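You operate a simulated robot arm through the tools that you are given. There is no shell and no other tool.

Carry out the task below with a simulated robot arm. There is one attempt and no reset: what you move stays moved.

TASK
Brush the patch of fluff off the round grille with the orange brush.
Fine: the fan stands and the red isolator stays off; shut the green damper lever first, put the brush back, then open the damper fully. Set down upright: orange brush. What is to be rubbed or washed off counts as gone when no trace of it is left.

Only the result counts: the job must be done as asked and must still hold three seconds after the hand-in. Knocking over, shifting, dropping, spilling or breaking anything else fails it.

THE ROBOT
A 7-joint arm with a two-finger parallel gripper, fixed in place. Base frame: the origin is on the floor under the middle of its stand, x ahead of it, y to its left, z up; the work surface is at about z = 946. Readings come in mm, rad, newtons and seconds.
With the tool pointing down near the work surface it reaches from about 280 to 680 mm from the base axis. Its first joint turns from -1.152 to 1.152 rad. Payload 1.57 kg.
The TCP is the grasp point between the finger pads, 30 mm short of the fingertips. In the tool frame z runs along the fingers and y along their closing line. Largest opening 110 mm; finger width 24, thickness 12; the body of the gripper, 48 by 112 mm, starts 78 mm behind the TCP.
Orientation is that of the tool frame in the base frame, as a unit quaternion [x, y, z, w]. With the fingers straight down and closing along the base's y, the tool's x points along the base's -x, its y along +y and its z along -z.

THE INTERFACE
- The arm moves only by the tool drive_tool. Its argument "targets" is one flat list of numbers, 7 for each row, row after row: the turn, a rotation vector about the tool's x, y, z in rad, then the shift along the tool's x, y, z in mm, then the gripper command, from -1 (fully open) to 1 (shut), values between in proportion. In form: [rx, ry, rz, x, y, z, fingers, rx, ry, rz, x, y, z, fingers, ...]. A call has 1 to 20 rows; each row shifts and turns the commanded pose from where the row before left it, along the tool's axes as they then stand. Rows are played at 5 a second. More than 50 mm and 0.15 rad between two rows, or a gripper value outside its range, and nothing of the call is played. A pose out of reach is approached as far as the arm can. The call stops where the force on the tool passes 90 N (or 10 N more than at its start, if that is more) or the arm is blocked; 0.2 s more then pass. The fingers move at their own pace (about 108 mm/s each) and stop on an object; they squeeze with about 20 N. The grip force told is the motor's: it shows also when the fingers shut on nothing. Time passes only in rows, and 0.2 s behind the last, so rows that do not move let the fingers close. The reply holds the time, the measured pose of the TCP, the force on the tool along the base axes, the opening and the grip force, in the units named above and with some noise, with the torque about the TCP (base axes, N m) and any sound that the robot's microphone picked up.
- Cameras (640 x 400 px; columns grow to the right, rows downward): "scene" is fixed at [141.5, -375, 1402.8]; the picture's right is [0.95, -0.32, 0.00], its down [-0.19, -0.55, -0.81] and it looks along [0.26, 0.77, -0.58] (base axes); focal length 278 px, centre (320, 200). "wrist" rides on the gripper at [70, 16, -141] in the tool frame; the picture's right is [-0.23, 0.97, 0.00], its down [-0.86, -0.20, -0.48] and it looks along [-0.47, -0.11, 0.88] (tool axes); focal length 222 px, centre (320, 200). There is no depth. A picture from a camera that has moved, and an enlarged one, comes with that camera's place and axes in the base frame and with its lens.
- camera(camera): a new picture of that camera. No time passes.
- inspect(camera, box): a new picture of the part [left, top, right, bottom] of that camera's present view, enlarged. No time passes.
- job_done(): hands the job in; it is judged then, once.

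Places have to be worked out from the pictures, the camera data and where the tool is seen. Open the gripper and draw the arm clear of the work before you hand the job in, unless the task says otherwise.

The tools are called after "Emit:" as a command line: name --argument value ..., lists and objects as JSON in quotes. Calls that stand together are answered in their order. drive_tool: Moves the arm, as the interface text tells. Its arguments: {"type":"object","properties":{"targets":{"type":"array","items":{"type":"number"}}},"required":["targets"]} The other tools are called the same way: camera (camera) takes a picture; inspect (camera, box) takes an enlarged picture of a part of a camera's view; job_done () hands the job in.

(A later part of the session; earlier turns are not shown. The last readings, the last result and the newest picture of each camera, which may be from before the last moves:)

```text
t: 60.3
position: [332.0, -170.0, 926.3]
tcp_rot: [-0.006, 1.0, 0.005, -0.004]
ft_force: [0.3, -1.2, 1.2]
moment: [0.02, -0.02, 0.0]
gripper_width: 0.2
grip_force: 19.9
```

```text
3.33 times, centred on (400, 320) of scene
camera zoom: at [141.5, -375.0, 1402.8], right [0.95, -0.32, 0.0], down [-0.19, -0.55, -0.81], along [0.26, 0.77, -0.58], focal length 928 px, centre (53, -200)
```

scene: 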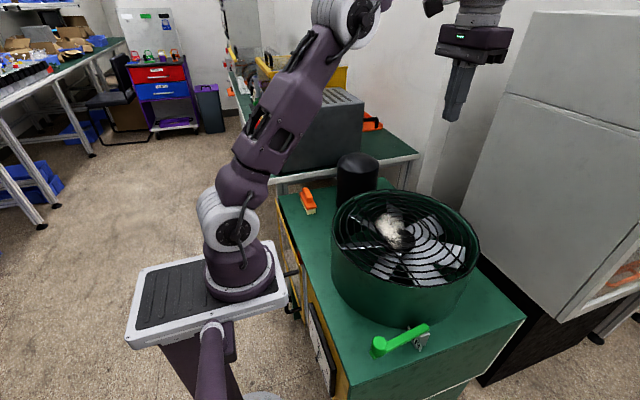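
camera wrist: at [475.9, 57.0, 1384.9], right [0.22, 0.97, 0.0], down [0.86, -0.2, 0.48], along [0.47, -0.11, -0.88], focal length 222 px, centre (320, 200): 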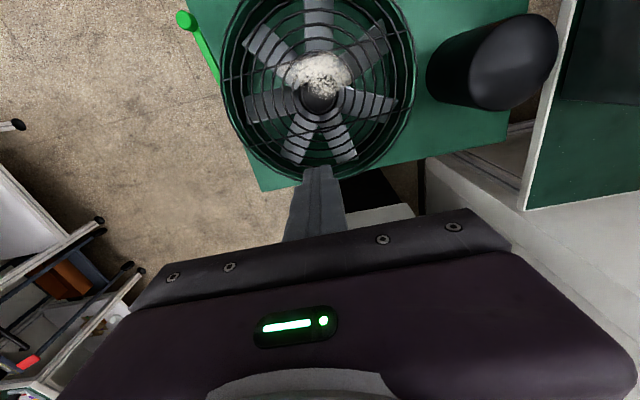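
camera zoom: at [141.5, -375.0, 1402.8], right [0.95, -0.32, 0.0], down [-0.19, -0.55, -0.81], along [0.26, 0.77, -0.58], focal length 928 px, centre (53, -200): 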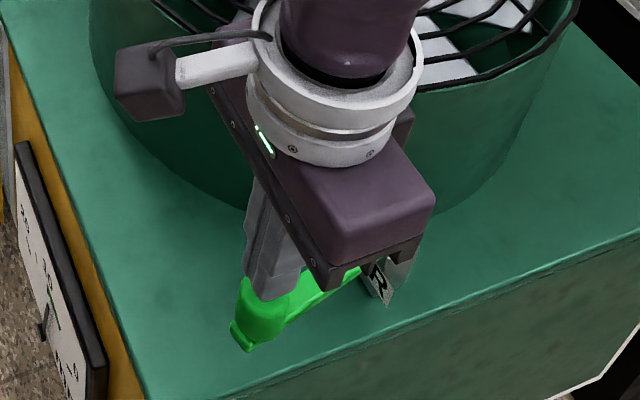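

Emit:
drive_tool --targets '[0, 0, 0, 0, 0, 4, 1, 0, 0, 0, 0, 0, 3, 1, 0, 0, 0, 0, 0, 0, 1]'

Emit:
drive_tool --targets '[0, 0, 0, 0, 0, 1, 1, 0, 0, 0, 0, 0, 0, 1]'

Emit:
drive_tool --targets '[0, 0, 0, 0, 0, 1, 1, 0, 0, 0, 0, 0, 0, 1]'

Emit:
drive_tool --targets '[0, 0, 0, 0, 0, 1, 1, 0, 0, 0, 0, 0, 0, 1]'

Emit:
drive_tool --targets '[0, 0, 0, 0, 0, 1, 1, 0, 0, 0, 0, 0, 0, 1]'

```text
t: 61.1
position: [333.1, -169.7, 918.9]
tcp_rot: [-0.006, 1.0, 0.006, -0.002]
ft_force: [0.5, 0.0, -0.1]
moment: [0.0, 0.02, -0.03]
gripper_width: 0.0
grip_force: 20.2
```

```text
t: 61.7
position: [333.5, -171.0, 918.3]
tcp_rot: [-0.006, 1.0, 0.006, -0.004]
ft_force: [0.2, 0.2, -0.6]
moment: [-0.01, 0.0, -0.04]
gripper_width: 0.3
grip_force: 20.5
```

```text
t: 62.3
position: [333.3, -170.9, 918.3]
tcp_rot: [-0.006, 1.0, 0.005, -0.003]
ft_force: [0.3, -0.1, -0.4]
moment: [-0.01, 0.0, 0.03]
gripper_width: 0.0
grip_force: 19.9
```

```text
t: 62.9
position: [333.2, -170.8, 917.1]
tcp_rot: [-0.006, 1.0, 0.005, -0.002]
ft_force: [0.7, 0.9, 0.4]
moment: [0.0, 0.0, -0.03]
gripper_width: 0.0
grip_force: 19.6
```

```text
t: 63.5
position: [333.3, -170.6, 915.7]
tcp_rot: [-0.006, 1.0, 0.005, -0.003]
ft_force: [0.3, 0.0, -0.2]
moment: [0.0, 0.0, 0.01]
gripper_width: 0.0
grip_force: 19.8
```

Emit:
drive_tool --targets '[0, 0, 0, 0, 0, 1, 1, 0, 0, 0, 0, 0, 0, 1]'

Emit:
drive_tool --targets '[0, 0, 0, 0, 0, 1, 1, 0, 0, 0, 0, 0, 0, 1]'

Emit:
drive_tool --targets '[0, 0, 0, 0, 0, 1, 1, 0, 0, 0, 0, 0, 0, 1]'

Emit:
drive_tool --targets '[0, 0, 0, 0, 0, 1, 1, 0, 0, 0, 0, 0, 0, 1]'

```text
t: 64.1
position: [333.6, -171.1, 914.7]
tcp_rot: [-0.006, 1.0, 0.005, -0.002]
ft_force: [0.1, 0.0, 0.2]
moment: [-0.03, -0.02, -0.01]
gripper_width: 0.0
grip_force: 20.0
```

```text
t: 64.7
position: [332.0, -170.6, 914.3]
tcp_rot: [-0.007, 1.0, 0.005, -0.003]
ft_force: [-4.8, 3.9, 39.3]
moment: [0.12, 0.17, 0.36]
gripper_width: 0.2
grip_force: 19.8
```

```text
t: 65.3
position: [332.7, -171.0, 913.8]
tcp_rot: [-0.006, 1.0, 0.005, -0.001]
ft_force: [-5.9, 5.3, 25.3]
moment: [0.16, 0.15, 0.05]
gripper_width: 0.1
grip_force: 20.2
stopped in row 2: the force on the tool passed its limit at 93 N (the readings are from after the stop); the commanded pose is now the measured one
```

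```text
t: 66.0
position: [332.7, -171.6, 914.5]
tcp_rot: [-0.007, 1.0, 0.004, -0.002]
ft_force: [-6.1, 4.7, 28.5]
moment: [0.18, 0.18, 0.03]
gripper_width: 0.0
grip_force: 20.0
stopped in row 2: the force on the tool passed its limit at 93 N (the readings are from after the stop); the commanded pose is now the measured one
```

Vertical is perfectly rigid (about 50 N/mm; knob top is at z≈884.5). So only the sideways swing between two stops exists. The gauge on the cabinet front may respond to the damper, so I compare it now (lever at the -y end) with the earlier view.

Emit:
drive_tool --targets '[0, 0, 0, 0, 0, -20, 1, 0, 0, 0, 0, 0, -30, 1, 0, 0, 0, 0, 0, -30, 1]'

Emit:
inspect --camera "scene" --box '[305, 300, 355, 400]'

Emit:
inspect --camera "scene" --box '[310, 330, 345, 385]'

Emit:
inspect --camera "scene" --box '[370, 310, 450, 370]'

```text
t: 66.8
position: [334.8, -171.7, 993.9]
tcp_rot: [-0.007, 1.0, 0.003, -0.001]
ft_force: [-0.1, -0.2, -0.4]
moment: [0.01, -0.04, 0.0]
gripper_width: 0.0
grip_force: 19.9
```

```text
4.00 times, centred on (330, 350) of scene
camera zoom: at [141.5, -375.0, 1402.8], right [0.95, -0.32, 0.0], down [-0.19, -0.55, -0.81], along [0.26, 0.77, -0.58], focal length 1114 px, centre (280, -400)
```

zoom: 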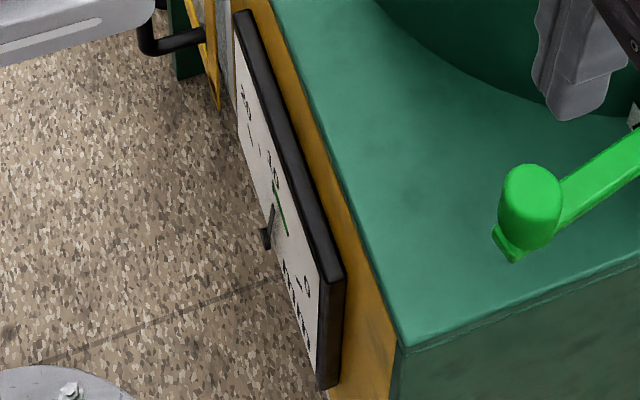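

```text
7.27 times, centred on (328, 358) of scene
camera zoom: at [141.5, -375.0, 1402.8], right [0.95, -0.32, 0.0], down [-0.19, -0.55, -0.81], along [0.26, 0.77, -0.58], focal length 2025 px, centre (266, -946)
```

zoom: 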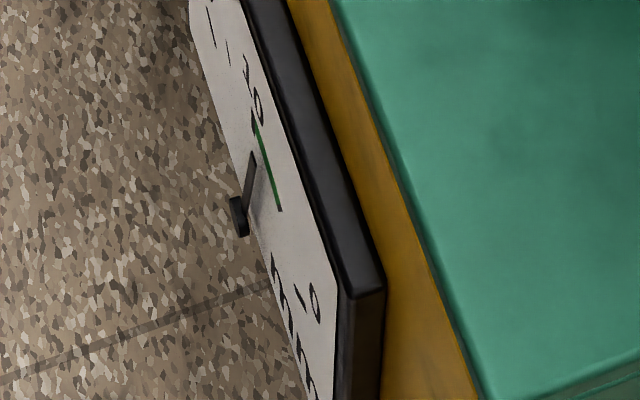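

```text
6.67 times, centred on (410, 340) of scene
camera zoom: at [141.5, -375.0, 1402.8], right [0.95, -0.32, 0.0], down [-0.19, -0.55, -0.81], along [0.26, 0.77, -0.58], focal length 1856 px, centre (-280, -733)
```

zoom: 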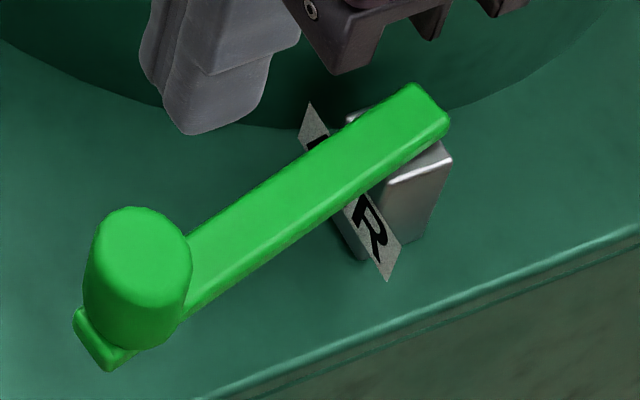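

The gauge needle hasn't changed visibly. I test whether the stop creeps under a sustained push: position closed fingers on the drum side of the knob, press toward -y and hold several seconds.

Emit:
drive_tool --targets '[0, 0, 0, 1, 16, 0, 1, 0, 0, 0, 0, 16, 0, 1, 0, 0, 0, 0, 0, 35, 1, 0, 0, 0, 0, 0, 35, 1, 0, 0, 0, 0, 0, 34, 1, 0, 0, 0, 0, -4, 0, 1, 0, 0, 0, 0, -4, 0, 1, 0, 0, 0, 0, -2, 0, 1, 0, 0, 0, 0, 0, 0, 1]'

```text
t: 68.8
position: [332.7, -148.0, 889.4]
tcp_rot: [-0.008, 1.0, 0.006, -0.003]
ft_force: [5.3, 30.8, -3.0]
moment: [0.87, -0.12, 0.1]
gripper_width: 0.0
grip_force: 19.8
```

Emit:
drive_tool --targets '[0, 0, 0, 0, -1.5, 0, 1, 0, 0, 0, 0, -1.5, 0, 1, 0, 0, 0, 0, 0, 0, 1]'

Emit:
drive_tool --targets '[0, 0, 0, 0, 0, 0, 1, 0, 0, 0, 0, 0, 0, 1, 0, 0, 0, 0, 0, 0, 1, 0, 0, 0, 0, 0, 0, 1, 0, 0, 0, 0, 0, 0, 1, 0, 0, 0, 0, 0, 0, 1, 0, 0, 0, 0, 0, 0, 1, 0, 0, 0, 0, 0, 0, 1, 0, 0, 0, 0, 0, 0, 1, 0, 0, 0, 0, 0, 0, 1, 0, 0, 0, 0, 0, 0, 1, 0, 0, 0, 0, 0, 0, 1, 0, 0, 0, 0, 0, 0, 1]'

Emit:
inspect --camera "scene" --box '[340, 260, 460, 380]'

```text
t: 69.6
position: [332.1, -149.9, 889.1]
tcp_rot: [-0.008, 1.0, 0.006, -0.003]
ft_force: [1.9, 59.5, 4.6]
moment: [1.45, 0.0, 0.04]
gripper_width: 0.0
grip_force: 20.0
```

```text
t: 72.4
position: [331.3, -150.1, 889.5]
tcp_rot: [-0.009, 1.0, 0.007, -0.004]
ft_force: [-0.9, 59.3, 2.2]
moment: [1.49, 0.09, 0.05]
gripper_width: 0.2
grip_force: 19.9
```

```text
3.33 times, centred on (400, 320) of scene
camera zoom: at [141.5, -373.5, 1403.2], right [0.95, -0.32, 0.0], down [-0.19, -0.55, -0.81], along [0.26, 0.77, -0.58], focal length 928 px, centre (53, -200)
```

zoom: 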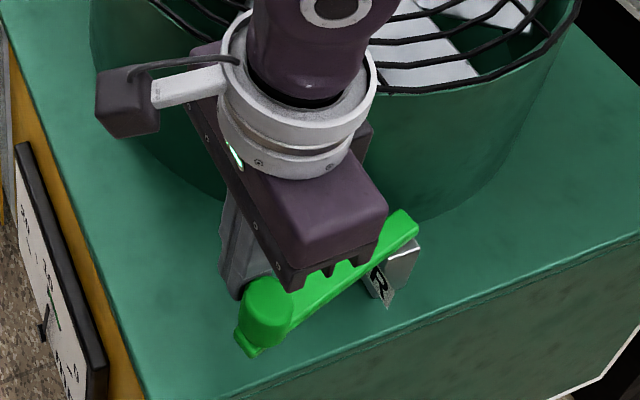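

No creep: it's a true stop. One untested direction is a firm pull toward the robot, so I place the closed fingers between knob and post, above the arm, and pull -x.

Emit:
drive_tool --targets '[0, 0, 0, 0, 5, -10, 1, 0, 0, 0, -15, 0, -15, 1, 0, 0, 0, -18, 0, 0, 1, 0, 0, -0.1, 0, -10, 0, 1, 0, 0, -0.1, 0, -11, 0, 1, 0, 0, 0, 0, 0, 23, 1, 0, 0, 0, 2, 0, 0, 1, 0, 0, 0, 2, 0, 0, 1, 0, 0, 0, 2, 0, 0, 1, 0, 0, 0, 2, 0, 0, 1, 0, 0, 0, 0, 0, 0, 1]'

Emit:
inspect --camera "scene" --box '[340, 260, 460, 380]'

Emit:
inspect --camera "wrist" --box '[220, 80, 420, 240]'

```text
t: 74.8
position: [358.8, -169.1, 892.4]
tcp_rot: [-0.108, 0.994, 0.004, 0.0]
ft_force: [-0.3, 0.7, 0.1]
moment: [-0.03, -0.01, -0.01]
gripper_width: 0.1
grip_force: 19.9
```

```text
3.33 times, centred on (400, 320) of scene
camera zoom: at [141.5, -375.0, 1402.8], right [0.95, -0.32, 0.0], down [-0.19, -0.55, -0.81], along [0.26, 0.77, -0.58], focal length 928 px, centre (53, -200)
```

zoom: 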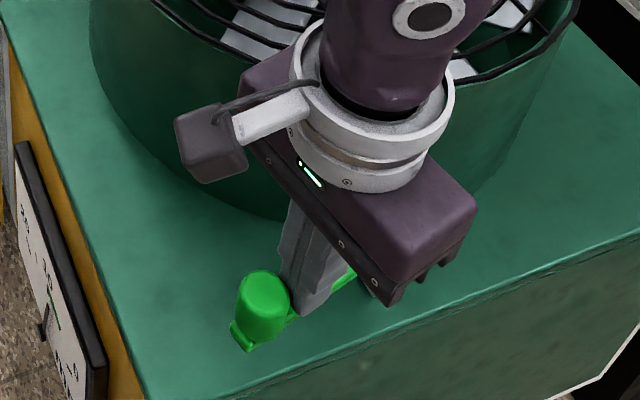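

```text
2.50 times, centred on (320, 160) of wrist
camera zoom: at [288.2, -170.5, 1032.5], right [0.02, 1.0, 0.01], down [0.88, -0.02, 0.48], along [0.48, 0.0, -0.88], focal length 555 px, centre (320, 300)
```

zoom: 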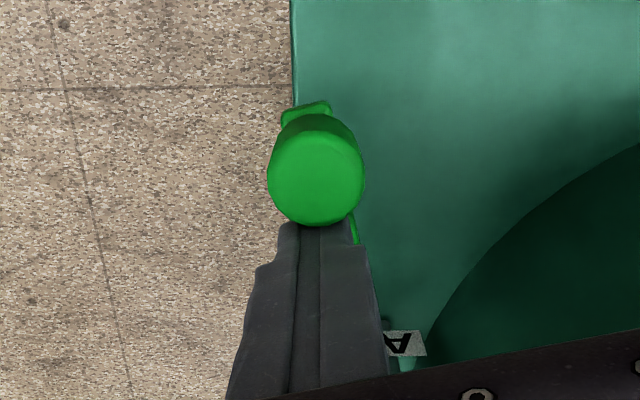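

Emit:
drive_tool --targets '[0, 0, 0, 2, 0, 0, 1, 0, 0, 0, 2, 0, 0, 1, 0, 0, 0, 2, 0, 0, 1, 0, 0, 0, 2, 0, 0, 1, 0, 0, 0, 2, 0, 0, 1, 0, 0, 0, 1, 0, 0, 1, 0, 0, 0, 0, 0, 0, 1]'

Emit:
inspect --camera "scene" --box '[340, 260, 460, 380]'

```text
t: 76.4
position: [358.2, -172.2, 892.3]
tcp_rot: [-0.111, 0.994, 0.001, 0.009]
ft_force: [63.7, 29.1, 4.8]
moment: [0.74, -1.5, -0.36]
gripper_width: 0.0
grip_force: 20.1
```

```text
3.33 times, centred on (400, 320) of scene
camera zoom: at [143.0, -374.2, 1402.9], right [0.95, -0.32, 0.0], down [-0.19, -0.55, -0.81], along [0.26, 0.77, -0.58], focal length 928 px, centre (53, -200)
```

zoom: 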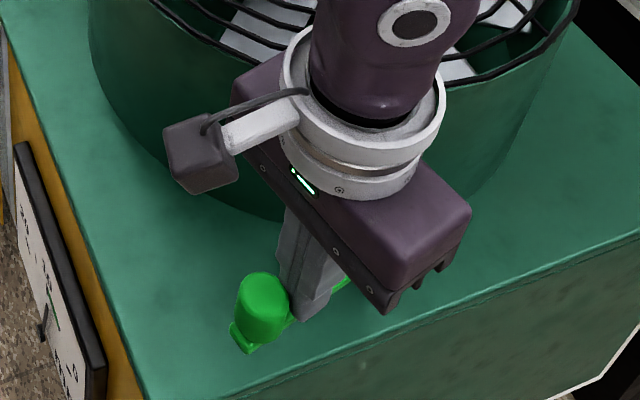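

Rigid there too. So the lever only swings between an end aligned with the post (+y) and one about 14° out (-y). I look for anything that responds to it: first record the fan interior with the lever at the -y end, after backing off.

Emit:
drive_tool --targets '[0, 0, 0, -4, 0, 0, 1, 0, 0, 0, -4, 0, -15, 1, 0, 0, 0, 0, 0, -40, 1, 0, 0, 0.1, 0, 0, -40, 1, 0, 0, 0.1, 0, 0, -40, 1]'

Emit:
inspect --camera "scene" --box '[330, 180, 480, 300]'

Emit:
camera --camera "wrist"

Emit:
camera --camera "scene"

```text
t: 77.6
position: [355.5, -170.5, 1027.8]
tcp_rot: [-0.006, 1.0, 0.004, -0.002]
ft_force: [-0.1, 0.0, 0.5]
moment: [0.01, -0.03, 0.03]
gripper_width: 0.0
grip_force: 19.7
```

```text
3.33 times, centred on (405, 240) of scene
camera zoom: at [141.5, -375.0, 1402.8], right [0.95, -0.32, 0.0], down [-0.19, -0.55, -0.81], along [0.26, 0.77, -0.58], focal length 928 px, centre (37, 67)
```

zoom: 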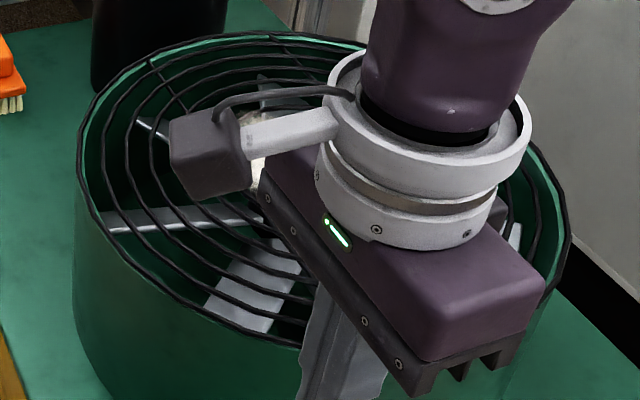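

```text
taken
camera wrist: at [286.8, -157.3, 1169.2], right [0.22, 0.98, 0.01], down [0.86, -0.19, 0.47], along [0.46, -0.1, -0.88], focal length 222 px, centre (320, 200)
```

wrist: 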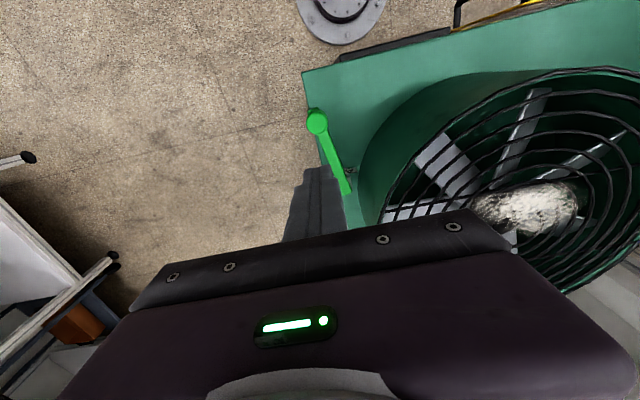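

```text
taken
```

scene: 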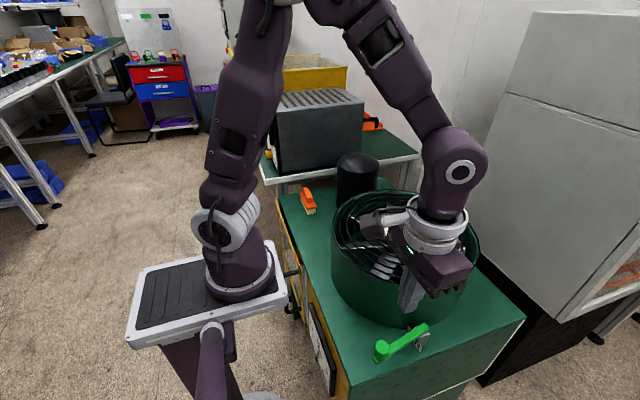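

I zoom in hard on the gauge face to read needle and scale.

Emit:
inspect --camera "scene" --box '[312, 305, 345, 345]'

Emit:
inspect --camera "scene" --box '[316, 345, 346, 395]'

Emit:
inspect --camera "wrist" --box '[330, 10, 480, 70]'

```text
10.00 times, centred on (328, 325) of scene
camera zoom: at [141.5, -375.0, 1402.8], right [0.95, -0.32, 0.0], down [-0.19, -0.55, -0.81], along [0.26, 0.77, -0.58], focal length 2784 px, centre (235, -1050)
```

zoom: 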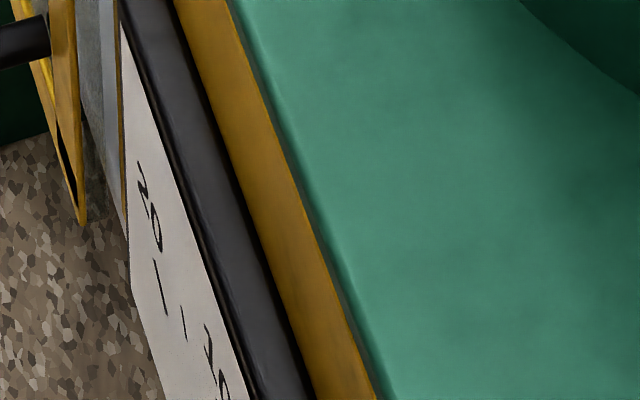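

```text
8.00 times, centred on (331, 370) of scene
camera zoom: at [141.5, -375.0, 1402.8], right [0.95, -0.32, 0.0], down [-0.19, -0.55, -0.81], along [0.26, 0.77, -0.58], focal length 2228 px, centre (232, -1160)
```

zoom: 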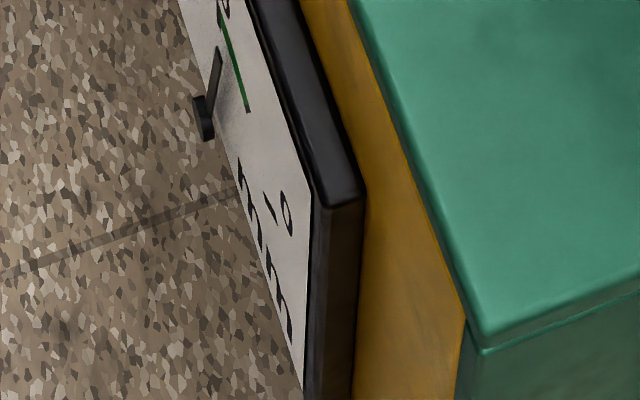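

```text
4.27 times, centred on (405, 40) of wrist
camera zoom: at [286.8, -157.3, 1169.2], right [0.22, 0.98, 0.01], down [0.86, -0.19, 0.47], along [0.46, -0.1, -0.88], focal length 948 px, centre (-43, 883)
```

zoom: 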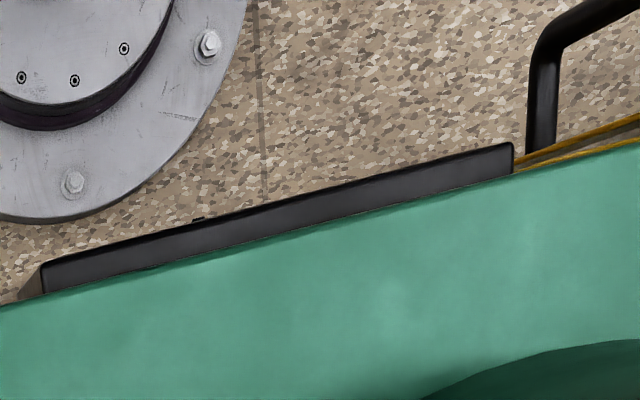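

The needle looks unchanged. I look straight down on the post and arm from closer for any open/shut markings.

Emit:
drive_tool --targets '[0, 0, 0, -31, 0, 0, 1, 0, 0, 0, -31, 0, 0, 1, 0, 0, 0, -31, 0, 0, 1, 0, 0, 0, -31, -5, 0, 1, 0, 0, 0, -20, 0, 0, 1]'

Emit:
camera --camera "wrist"

Emit:
inspect --camera "wrist" --box '[240, 20, 400, 160]'

```text
t: 78.8
position: [499.3, -174.1, 1024.7]
tcp_rot: [-0.007, 1.0, 0.005, -0.002]
ft_force: [0.0, -0.9, 0.0]
moment: [-0.01, -0.03, -0.01]
gripper_width: 0.0
grip_force: 20.2
```

```text
taken
camera wrist: at [429.9, -160.9, 1166.7], right [0.21, 0.98, 0.01], down [0.86, -0.19, 0.47], along [0.46, -0.1, -0.88], focal length 222 px, centre (320, 200)
```

wrist: 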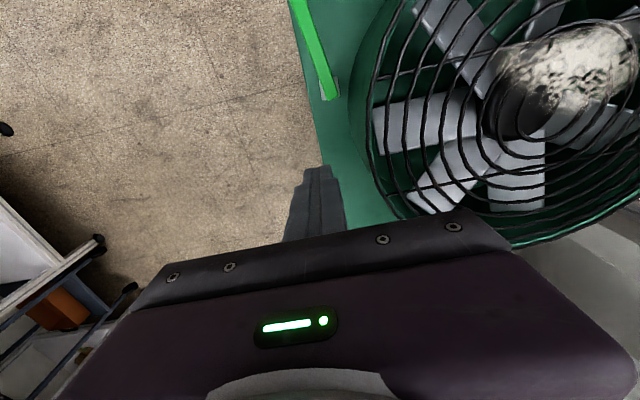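

```text
2.86 times, centred on (320, 90) of wrist
camera zoom: at [429.9, -160.9, 1166.7], right [0.21, 0.98, 0.01], down [0.86, -0.19, 0.47], along [0.46, -0.1, -0.88], focal length 635 px, centre (320, 514)
```

zoom: 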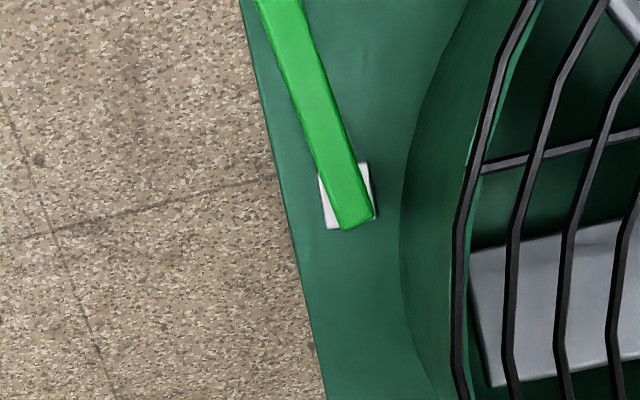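

No markings. Next I check whether something inside the fan housing changes with the lever: move up out of the way and record the interior with the lever at the -y end.

Emit:
drive_tool --targets '[0, 0, 0, 5, 25, -25, 1, 0, 0, 0, 0, 30, -30, 1, 0, 0, 0, -5, 30, -30, 1, 0, 0, 0, -10, 30, -30, 1, 0, 0, 0, -10, 33, -34, 1, 0, 0, 0, -10, 33, -35, 1, 0, 0, 0, -10, 34, -35, 1]'

Emit:
inspect --camera "scene" --box '[330, 150, 480, 330]'

Emit:
camera --camera "wrist"

Emit:
inspect --camera "wrist" --box '[210, 0, 430, 190]'

```text
t: 80.4
position: [538.3, 39.4, 1247.5]
tcp_rot: [-0.007, 1.0, 0.003, -0.002]
ft_force: [-0.1, 0.6, -0.1]
moment: [-0.03, -0.03, 0.01]
gripper_width: 0.0
grip_force: 20.3
```

```text
2.22 times, centred on (405, 240) of scene
camera zoom: at [141.5, -375.0, 1402.8], right [0.95, -0.32, 0.0], down [-0.19, -0.55, -0.81], along [0.26, 0.77, -0.58], focal length 619 px, centre (131, 111)
```

zoom: 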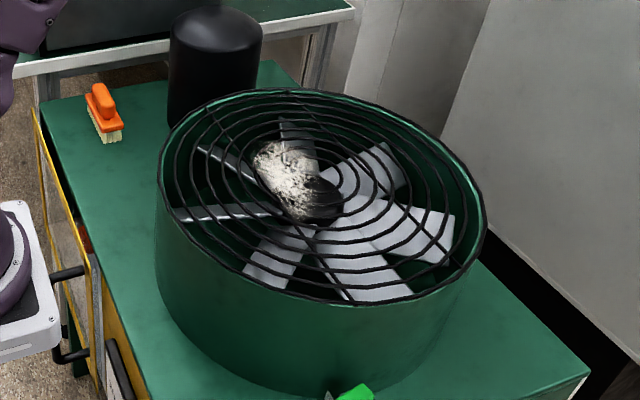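

```text
taken
camera wrist: at [469.0, 53.0, 1389.4], right [0.21, 0.98, 0.01], down [0.86, -0.19, 0.47], along [0.46, -0.1, -0.88], focal length 222 px, centre (320, 200)
```

wrist: 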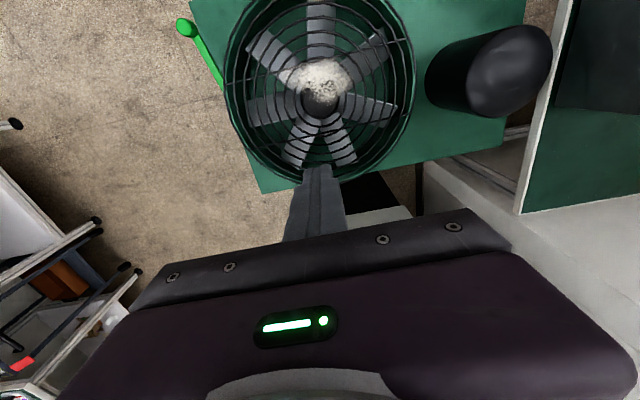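

```text
2.11 times, centred on (320, 95) of wrist
camera zoom: at [469.0, 53.0, 1389.4], right [0.21, 0.98, 0.01], down [0.86, -0.19, 0.47], along [0.46, -0.1, -0.88], focal length 468 px, centre (320, 421)
```

zoom: 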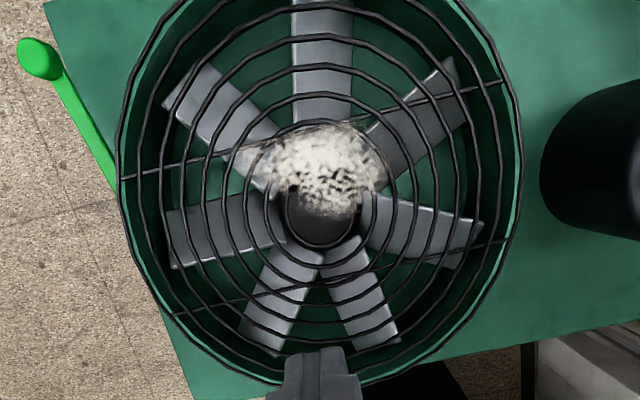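

Nothing inside changes. The gauge may be the cue for the damper, so I zoom in strongly on its face to read the scale, needle and caption.

Emit:
inspect --camera "scene" --box '[318, 338, 334, 354]'

Emit:
inspect --camera "scene" --box '[322, 350, 338, 366]'

Emit:
inspect --camera "scene" --box '[326, 364, 342, 390]'

Emit:
inspect --camera "scene" --box '[316, 315, 332, 341]'

```text
16.00 times, centred on (326, 346) of scene
camera zoom: at [141.5, -375.0, 1402.8], right [0.95, -0.32, 0.0], down [-0.19, -0.55, -0.81], along [0.26, 0.77, -0.58], focal length 4455 px, centre (224, -2136)
```

zoom: 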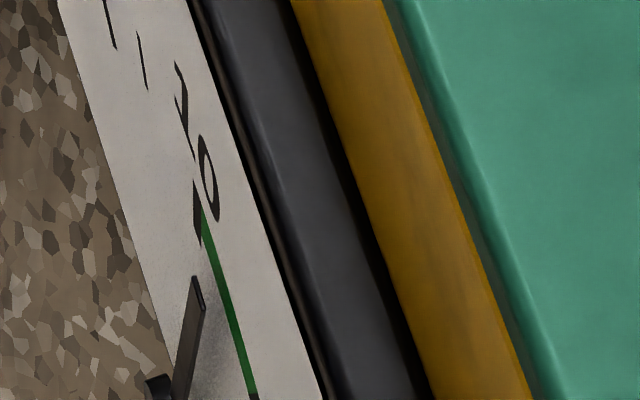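

```text
16.00 times, centred on (330, 358) of scene
camera zoom: at [141.5, -375.0, 1402.8], right [0.95, -0.32, 0.0], down [-0.19, -0.55, -0.81], along [0.26, 0.77, -0.58], focal length 4455 px, centre (160, -2328)
```

zoom: 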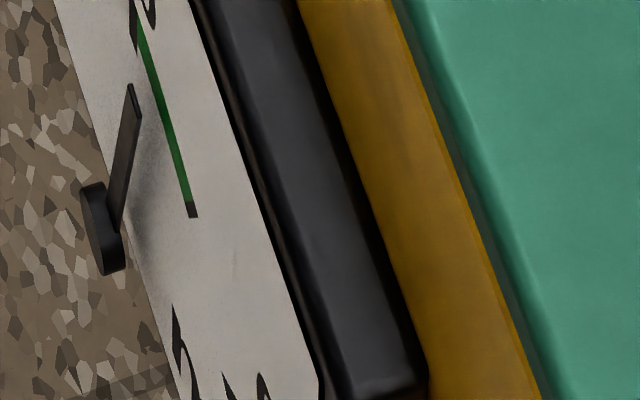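

```text
15.38 times, centred on (334, 377) of scene
camera zoom: at [141.5, -375.0, 1402.8], right [0.95, -0.32, 0.0], down [-0.19, -0.55, -0.81], along [0.26, 0.77, -0.58], focal length 4284 px, centre (105, -2523)
```

zoom: 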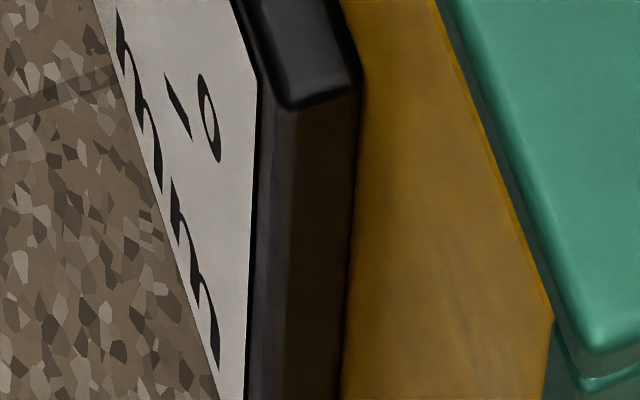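

```text
15.38 times, centred on (324, 328) of scene
camera zoom: at [141.5, -375.0, 1402.8], right [0.95, -0.32, 0.0], down [-0.19, -0.55, -0.81], along [0.26, 0.77, -0.58], focal length 4284 px, centre (258, -1769)
```

zoom: 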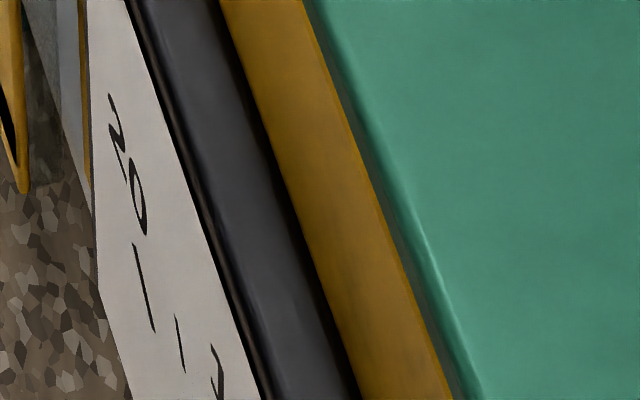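

The gauge looks like a fixed prop so far. I move the lever to the +y end (pushing gently from the -y side with closed fingers) to compare and then test pressing there.

Emit:
drive_tool --targets '[0, 0, 0, 20.8, -24.2, 24.7, 1, 0, 0, 0, 20.8, -24.2, 24.7, 1, 0, 0, 0, 20.8, -24.2, 24.7, 1, 0, 0, 0, 20.8, -24.2, 24.7, 1, 0, 0, 0, 20.8, -24.2, 24.7, 1, 0, 0, 0, 20.8, -24.2, 24.7, 1, 0, 0, 0, 20.8, -24.2, 24.7, 1, 0, 0, 0, 20.8, -24.2, 24.7, 1, 0, 0, 0, 20.8, -24.2, 24.7, 1, 0, 0, 0, 20.8, -26.2, 24.7, 1, 0, 0, 0, 0, 0, 40, 1, 0, 0, 0, 0, 0, 40, 1, 0, 0, 0, 0, 0, 29, 1]'

Emit:
inspect --camera "scene" --box '[340, 260, 460, 380]'

```text
t: 83.2
position: [332.8, -202.0, 888.9]
tcp_rot: [-0.007, 1.0, 0.004, -0.001]
ft_force: [1.1, -0.2, 0.0]
moment: [0.0, -0.01, 0.01]
gripper_width: 0.1
grip_force: 19.5
```

```text
3.33 times, centred on (400, 320) of scene
camera zoom: at [141.5, -375.0, 1402.8], right [0.95, -0.32, 0.0], down [-0.19, -0.55, -0.81], along [0.26, 0.77, -0.58], focal length 928 px, centre (53, -200)
```

zoom: 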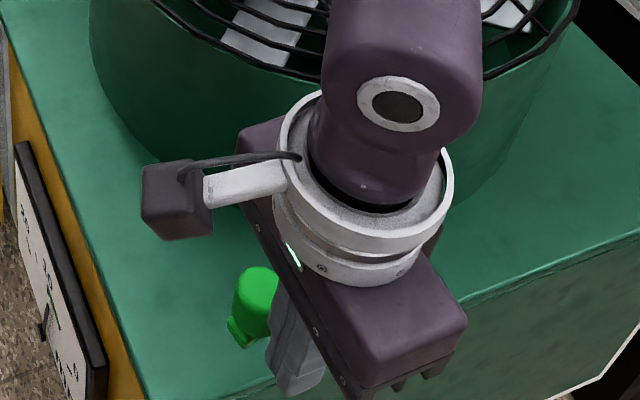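

Emit:
drive_tool --targets '[0, 0, 0, 0, 4, 0, 1, 0, 0, 0, 0, 4, 0, 1, 0, 0, 0, 0, 4, 0, 1, 0, 0, 0, 0, 4, 0, 1, 0, 0, 0, 0, 4, 0, 1, 0, 0, 0, 0, 4, 0, 1, 0, 0, 0, 0, 4, 0, 1, 0, 0, 0, 0, 4, 0, 1, 0, 0, 0, 0, 0, 0, 1]'

Emit:
inspect --camera "scene" --box '[340, 260, 460, 380]'

Emit:
inspect --camera "scene" --box '[322, 350, 338, 366]'

```text
t: 85.2
position: [332.4, -172.9, 889.1]
tcp_rot: [-0.007, 1.0, 0.003, -0.001]
ft_force: [0.2, -0.3, 0.2]
moment: [-0.02, -0.02, -0.02]
gripper_width: 0.1
grip_force: 19.4
```

```text
3.33 times, centred on (400, 320) of scene
camera zoom: at [141.5, -375.0, 1402.8], right [0.95, -0.32, 0.0], down [-0.19, -0.55, -0.81], along [0.26, 0.77, -0.58], focal length 928 px, centre (53, -200)
```

zoom: 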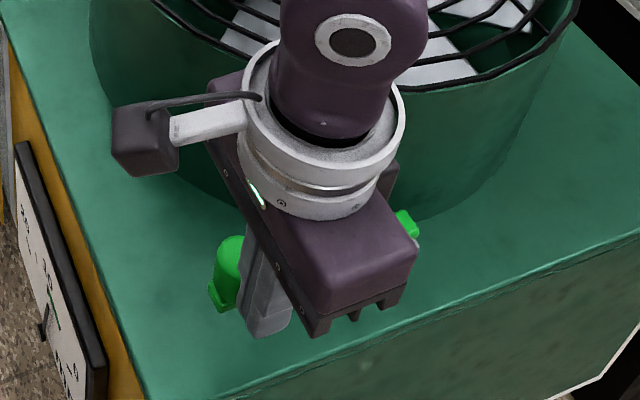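

```text
16.00 times, centred on (330, 358) of scene
camera zoom: at [141.5, -375.0, 1402.8], right [0.95, -0.32, 0.0], down [-0.19, -0.55, -0.81], along [0.26, 0.77, -0.58], focal length 4455 px, centre (160, -2328)
```

zoom: 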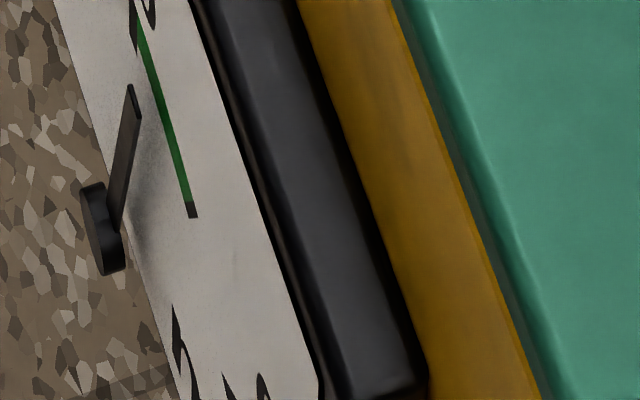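

The lever slid freely to the +y side and the needle hasn't changed. I push on to feel the stop.

Emit:
drive_tool --targets '[0, 0, 0, 0, 2, 0, 1, 0, 0, 0, 0, 2, 0, 1, 0, 0, 0, 0, 2, 0, 1, 0, 0, 0, 0, 0, 0, 1]'

Emit:
drive_tool --targets '[0, 0, 0, 0, 2, 0, 1, 0, 0, 0, 0, 2, 0, 1, 0, 0, 0, 0, 0, 0, 1]'

Emit:
inspect --camera "scene" --box '[340, 260, 460, 380]'

Emit:
inspect --camera "wrist" --box '[220, 80, 420, 240]'

```text
t: 86.2
position: [332.8, -168.4, 887.9]
tcp_rot: [-0.004, 1.0, 0.002, 0.0]
ft_force: [-8.0, -37.3, 3.0]
moment: [-1.12, 0.2, 0.12]
gripper_width: 0.2
grip_force: 20.0
```

```text
t: 87.0
position: [332.1, -168.0, 889.6]
tcp_rot: [-0.003, 1.0, 0.001, 0.001]
ft_force: [-5.7, -62.8, -2.6]
moment: [-1.91, 0.2, 0.21]
gripper_width: 0.0
grip_force: 20.4
```

```text
3.33 times, centred on (400, 320) of scene
camera zoom: at [141.4, -376.5, 1402.4], right [0.95, -0.32, 0.0], down [-0.19, -0.55, -0.81], along [0.26, 0.77, -0.58], focal length 928 px, centre (53, -200)
```

zoom: 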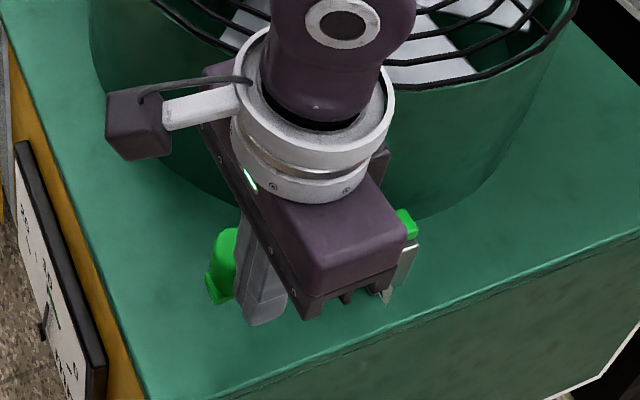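

```text
2.50 times, centred on (320, 160) of wrist
camera zoom: at [262.8, -152.1, 1030.5], right [0.22, 0.98, 0.0], down [0.86, -0.19, 0.48], along [0.47, -0.1, -0.88], focal length 555 px, centre (320, 300)
```

zoom: 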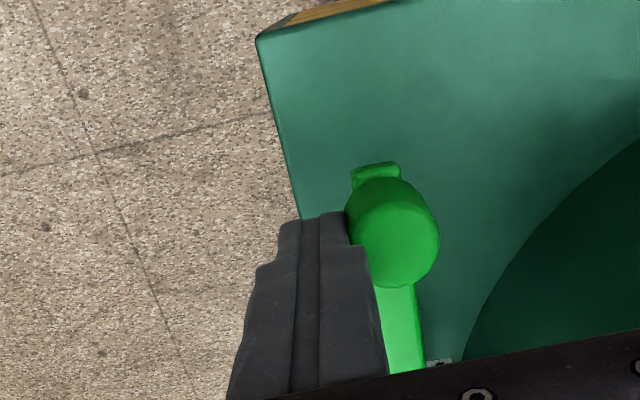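

Firm stop at the +y end. With this side load I also try a 1 mm lift (friction gives about 40 N).

Emit:
drive_tool --targets '[0, 0, 0, 0, -1, -1, 1, 0, 0, 0, 0, 0, 0, 1]'

Emit:
drive_tool --targets '[0, 0, 0, 0, 0, -2, 1, 0, 0, 0, 0, 0, 0, 1]'

Emit:
drive_tool --targets '[0, 0, 0, 0, 0, -3, 1, 0, 0, 0, 0, 0, 0, 1]'

Emit:
inspect --camera "scene" --box '[340, 260, 460, 380]'

```text
t: 87.6
position: [334.1, -167.9, 890.9]
tcp_rot: [-0.004, 1.0, 0.001, 0.001]
ft_force: [-1.3, -58.2, -6.6]
moment: [-1.83, 0.06, 0.23]
gripper_width: 0.0
grip_force: 20.2
```

```text
t: 88.2
position: [332.3, -167.5, 891.8]
tcp_rot: [-0.006, 1.0, 0.001, 0.001]
ft_force: [-1.5, -55.9, -18.7]
moment: [-1.86, -0.01, 0.21]
gripper_width: 0.0
grip_force: 19.8
```

```text
t: 88.8
position: [333.2, -167.0, 897.3]
tcp_rot: [-0.006, 1.0, 0.001, 0.002]
ft_force: [-1.8, -55.5, -12.5]
moment: [-1.8, 0.02, 0.18]
gripper_width: 0.0
grip_force: 19.6
```

```text
3.33 times, centred on (400, 320) of scene
camera zoom: at [141.6, -376.4, 1402.4], right [0.95, -0.32, 0.0], down [-0.19, -0.55, -0.81], along [0.26, 0.77, -0.58], focal length 928 px, centre (53, -200)
```

zoom: 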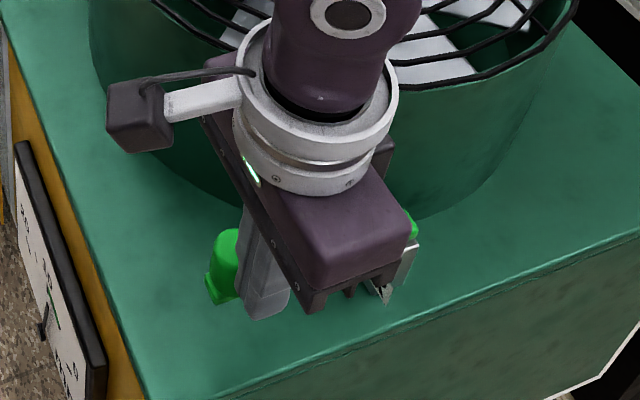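

Side friction is too low for a strong lift test (slips at about 19 N), so lifting has never been tried beyond 26 N. I'll do a proper lift from underneath: back off toward -y, tilt the closed fingers 45° toward +y, and come under the arm.

Emit:
drive_tool --targets '[0, 0, 0, 0, -20, 0, 1, 0, 0, 0, 0, -30, -20, 1, 0, 0, 0, 0, 0, -20, 1, -0.131, 0, 0, 0, 0, 0, 1, -0.131, 0, 0, 0, 0, 0, 1, -0.131, 0, 0, 0, 0, 0, 1, -0.131, 0, 0, 0, 0, 0, 1, -0.131, 0, 0, 0, 0, 0, 1, -0.131, 0, 0, 0, 0, 0, 1]'

Emit:
camera --camera "scene"

Emit:
camera --camera "wrist"

```text
t: 90.8
position: [333.2, -213.5, 935.8]
tcp_rot: [-0.006, 0.922, 0.387, -0.003]
ft_force: [0.1, 1.0, -0.3]
moment: [0.01, 0.0, 0.01]
gripper_width: 0.3
grip_force: 20.3
```

```text
taken
```

scene: 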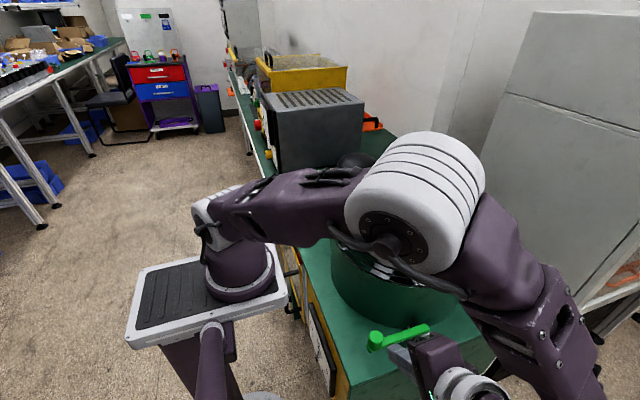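

```text
taken
camera wrist: at [264.5, -305.2, 1045.5], right [0.22, 0.68, 0.7], down [0.86, -0.47, 0.19], along [0.46, 0.56, -0.69], focal length 222 px, centre (320, 200)
```

wrist: 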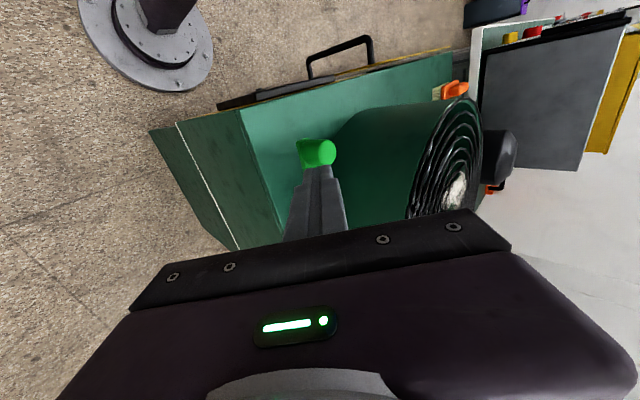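

The elbow is high (about z 1250), so there's room. The lever knob is ahead of the fingers; I lower the tilted fingers to below arm height, still outside the lever.

Emit:
drive_tool --targets '[0, 0, 0, 1, -24.4, 27.9, 1, 0, 0, 0, 1, -24.4, 27.9, 1, 0, 0, 0, 1, -24.4, 27.9, 1]'

Emit:
camera --camera "wrist"

Emit:
inspect --camera "scene" --box '[340, 260, 500, 400]'

```text
t: 91.6
position: [327.9, -205.1, 823.5]
tcp_rot: [-0.007, 0.922, 0.387, -0.004]
ft_force: [-0.6, 0.5, -0.5]
moment: [-0.03, 0.02, -0.01]
gripper_width: 0.0
grip_force: 20.0
```

```text
taken
camera wrist: at [259.3, -296.3, 933.5], right [0.22, 0.69, 0.69], down [0.86, -0.47, 0.19], along [0.46, 0.56, -0.69], focal length 222 px, centre (320, 200)
```

wrist: 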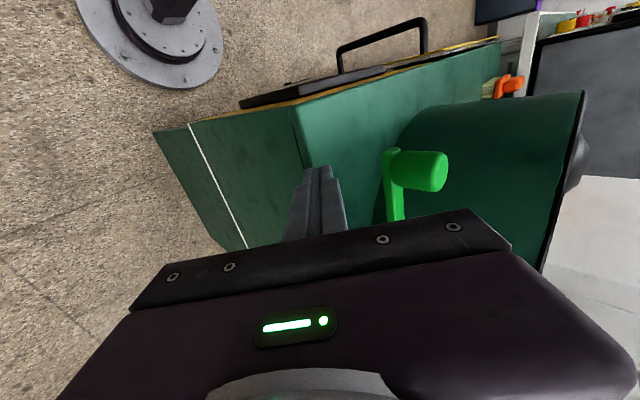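

```text
2.86 times, centred on (420, 330) of scene
camera zoom: at [141.5, -375.0, 1402.8], right [0.95, -0.32, 0.0], down [-0.19, -0.55, -0.81], along [0.26, 0.77, -0.58], focal length 796 px, centre (34, -171)
```

zoom: 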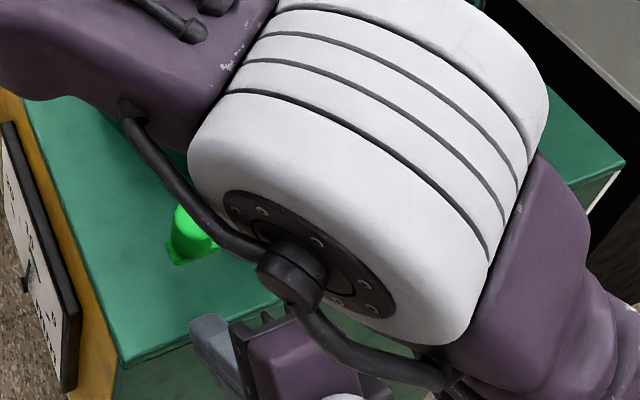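

Emit:
drive_tool --targets '[0, 0, 0, 0, 7.1, 4.7, 1, 0, 0, 0, 0, 7.1, 4.7, 1, 0, 0, 0, 0, 5.5, 4, 1]'

Emit:
inspect --camera "wrist" --box '[270, 110, 470, 250]'

```text
t: 92.4
position: [328.7, -182.1, 828.8]
tcp_rot: [-0.006, 0.922, 0.387, -0.003]
ft_force: [-0.4, -0.7, -0.5]
moment: [0.03, 0.05, 0.02]
gripper_width: 0.1
grip_force: 20.0
```

```text
2.86 times, centred on (370, 180) of wrist
camera zoom: at [259.9, -273.3, 938.6], right [0.22, 0.69, 0.69], down [0.86, -0.47, 0.19], along [0.46, 0.56, -0.69], focal length 635 px, centre (177, 257)
```

zoom: 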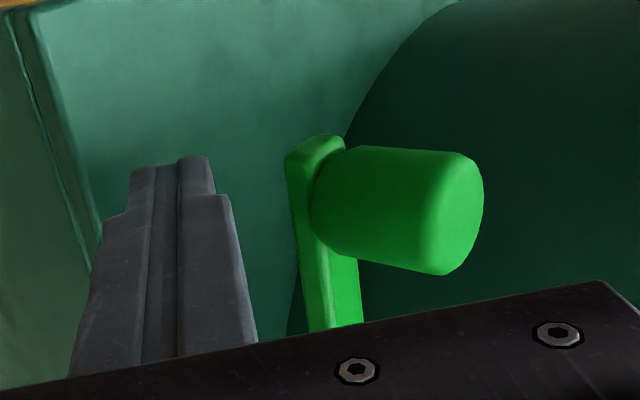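

The finger rod is just below the arm's edge (about 15–18 mm gap). I raise it straight up in steps and read the force.

Emit:
drive_tool --targets '[0, 0, 0, 0, 3.6, 3.5, 1, 0, 0, 0, 0, 3.6, -3.5, 1, 0, 0, 0, 0, 3.6, -3.5, 1, 0, 0, 0, 0, 0, 0, 1]'

Emit:
drive_tool --targets '[0, 0, 0, 0, 2.1, -2.1, 1, 0, 0, 0, 0, 0, 0, 1]'

Emit:
drive_tool --targets '[0, 0, 0, 0, 2.1, -2.1, 1, 0, 0, 0, 0, 0, 0, 1]'

Emit:
inspect --camera "wrist" --box '[270, 110, 470, 250]'

```text
t: 93.4
position: [328.4, -177.5, 838.9]
tcp_rot: [-0.006, 0.922, 0.387, -0.004]
ft_force: [-0.1, 0.4, 0.4]
moment: [-0.02, 0.03, 0.02]
gripper_width: 0.2
grip_force: 20.2
```

```text
t: 94.0
position: [329.4, -177.3, 840.6]
tcp_rot: [-0.006, 0.922, 0.387, -0.004]
ft_force: [0.3, 0.1, 0.6]
moment: [0.03, -0.01, 0.03]
gripper_width: 0.0
grip_force: 20.2
```

```text
t: 94.6
position: [329.8, -177.2, 846.0]
tcp_rot: [-0.006, 0.922, 0.387, -0.005]
ft_force: [-0.2, 0.6, -0.1]
moment: [0.0, 0.0, -0.02]
gripper_width: 0.0
grip_force: 19.9
```

```text
2.86 times, centred on (370, 180) of wrist
camera zoom: at [260.6, -268.4, 955.1], right [0.22, 0.69, 0.69], down [0.86, -0.47, 0.19], along [0.46, 0.56, -0.69], focal length 635 px, centre (177, 257)
```

zoom: 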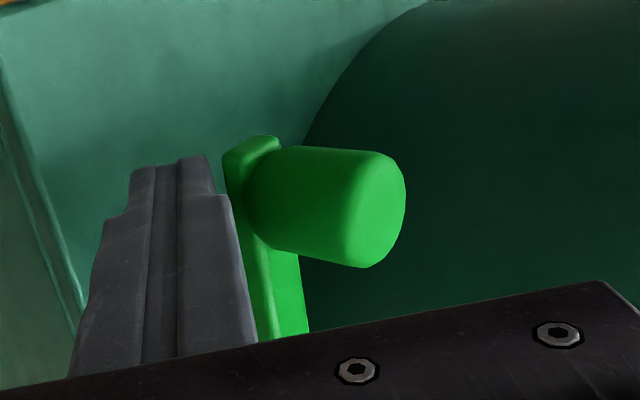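

Emit:
drive_tool --targets '[0, 0, 0, 0, 1.4, -1.4, 1, 0, 0, 0, 0, 0, 0, 1]'

Emit:
drive_tool --targets '[0, 0, 0, 0, 1.4, -1.4, 1, 0, 0, 0, 0, 0, 0, 1]'

Emit:
drive_tool --targets '[0, 0, 0, 0, 1.4, -1.4, 1, 0, 0, 0, 0, 0, 0, 1]'

Emit:
drive_tool --targets '[0, 0, 0, 0, 1.4, -1.4, 1, 0, 0, 0, 0, 0, 0, 1]'

Emit:
inspect --camera "wrist" --box '[270, 110, 470, 250]'

```text
t: 95.2
position: [328.7, -177.2, 845.2]
tcp_rot: [-0.006, 0.922, 0.386, -0.005]
ft_force: [-0.5, -0.1, -0.6]
moment: [-0.02, -0.01, 0.0]
gripper_width: 0.2
grip_force: 19.8
```

```text
t: 95.8
position: [328.5, -177.5, 848.8]
tcp_rot: [-0.006, 0.922, 0.387, -0.004]
ft_force: [-1.1, -1.0, -4.1]
moment: [-0.11, 0.07, 0.02]
gripper_width: 0.1
grip_force: 19.9
```

```text
t: 96.4
position: [328.9, -177.8, 850.2]
tcp_rot: [-0.005, 0.922, 0.386, -0.003]
ft_force: [0.6, -4.9, -18.1]
moment: [-0.42, 0.19, -0.04]
gripper_width: 0.0
grip_force: 19.4
```

```text
t: 97.0
position: [328.5, -178.8, 851.9]
tcp_rot: [-0.004, 0.923, 0.384, -0.005]
ft_force: [-7.3, -5.9, -41.2]
moment: [-1.03, 0.51, 0.15]
gripper_width: 0.2
grip_force: 20.1
```

```text
2.86 times, centred on (370, 180) of wrist
camera zoom: at [261.0, -269.5, 962.4], right [0.22, 0.69, 0.69], down [0.86, -0.47, 0.19], along [0.46, 0.55, -0.7], focal length 635 px, centre (177, 257)
```

zoom: 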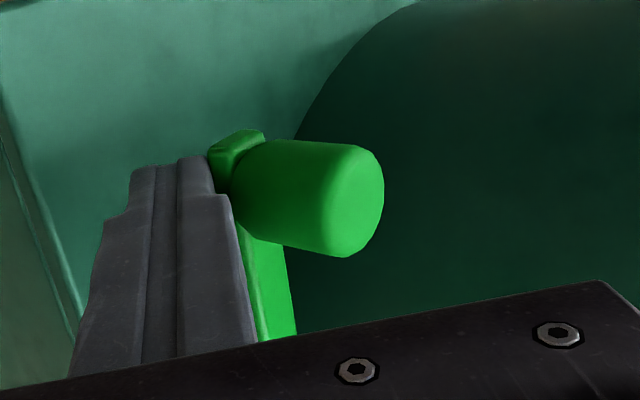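

Solid contact from below now (41 N upward). I increase further.

Emit:
drive_tool --targets '[0, 0, 0, 0, 1.4, -1.4, 1, 0, 0, 0, 0, 0, 0, 1]'

Emit:
drive_tool --targets '[0, 0, 0, 0, 1.0, -1.0, 1, 0, 0, 0, 0, 0, 0, 1]'

Emit:
inspect --camera "wrist" --box '[270, 110, 470, 250]'

```text
t: 97.6
position: [329.8, -179.5, 852.4]
tcp_rot: [-0.005, 0.924, 0.383, -0.003]
ft_force: [-8.7, -11.4, -52.3]
moment: [-1.44, 0.63, 0.08]
gripper_width: 0.1
grip_force: 20.9
```

```text
t: 98.2
position: [329.5, -180.6, 854.8]
tcp_rot: [-0.006, 0.925, 0.381, -0.002]
ft_force: [-6.2, -21.1, -45.3]
moment: [-1.4, 0.58, -0.05]
gripper_width: 0.0
grip_force: 19.9
```

```text
2.86 times, centred on (370, 180) of wrist
camera zoom: at [261.6, -270.5, 965.8], right [0.22, 0.69, 0.69], down [0.86, -0.47, 0.2], along [0.46, 0.55, -0.7], focal length 635 px, centre (177, 257)
```

zoom: 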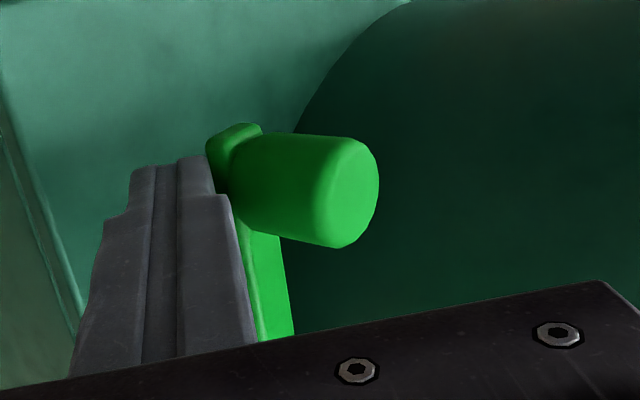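

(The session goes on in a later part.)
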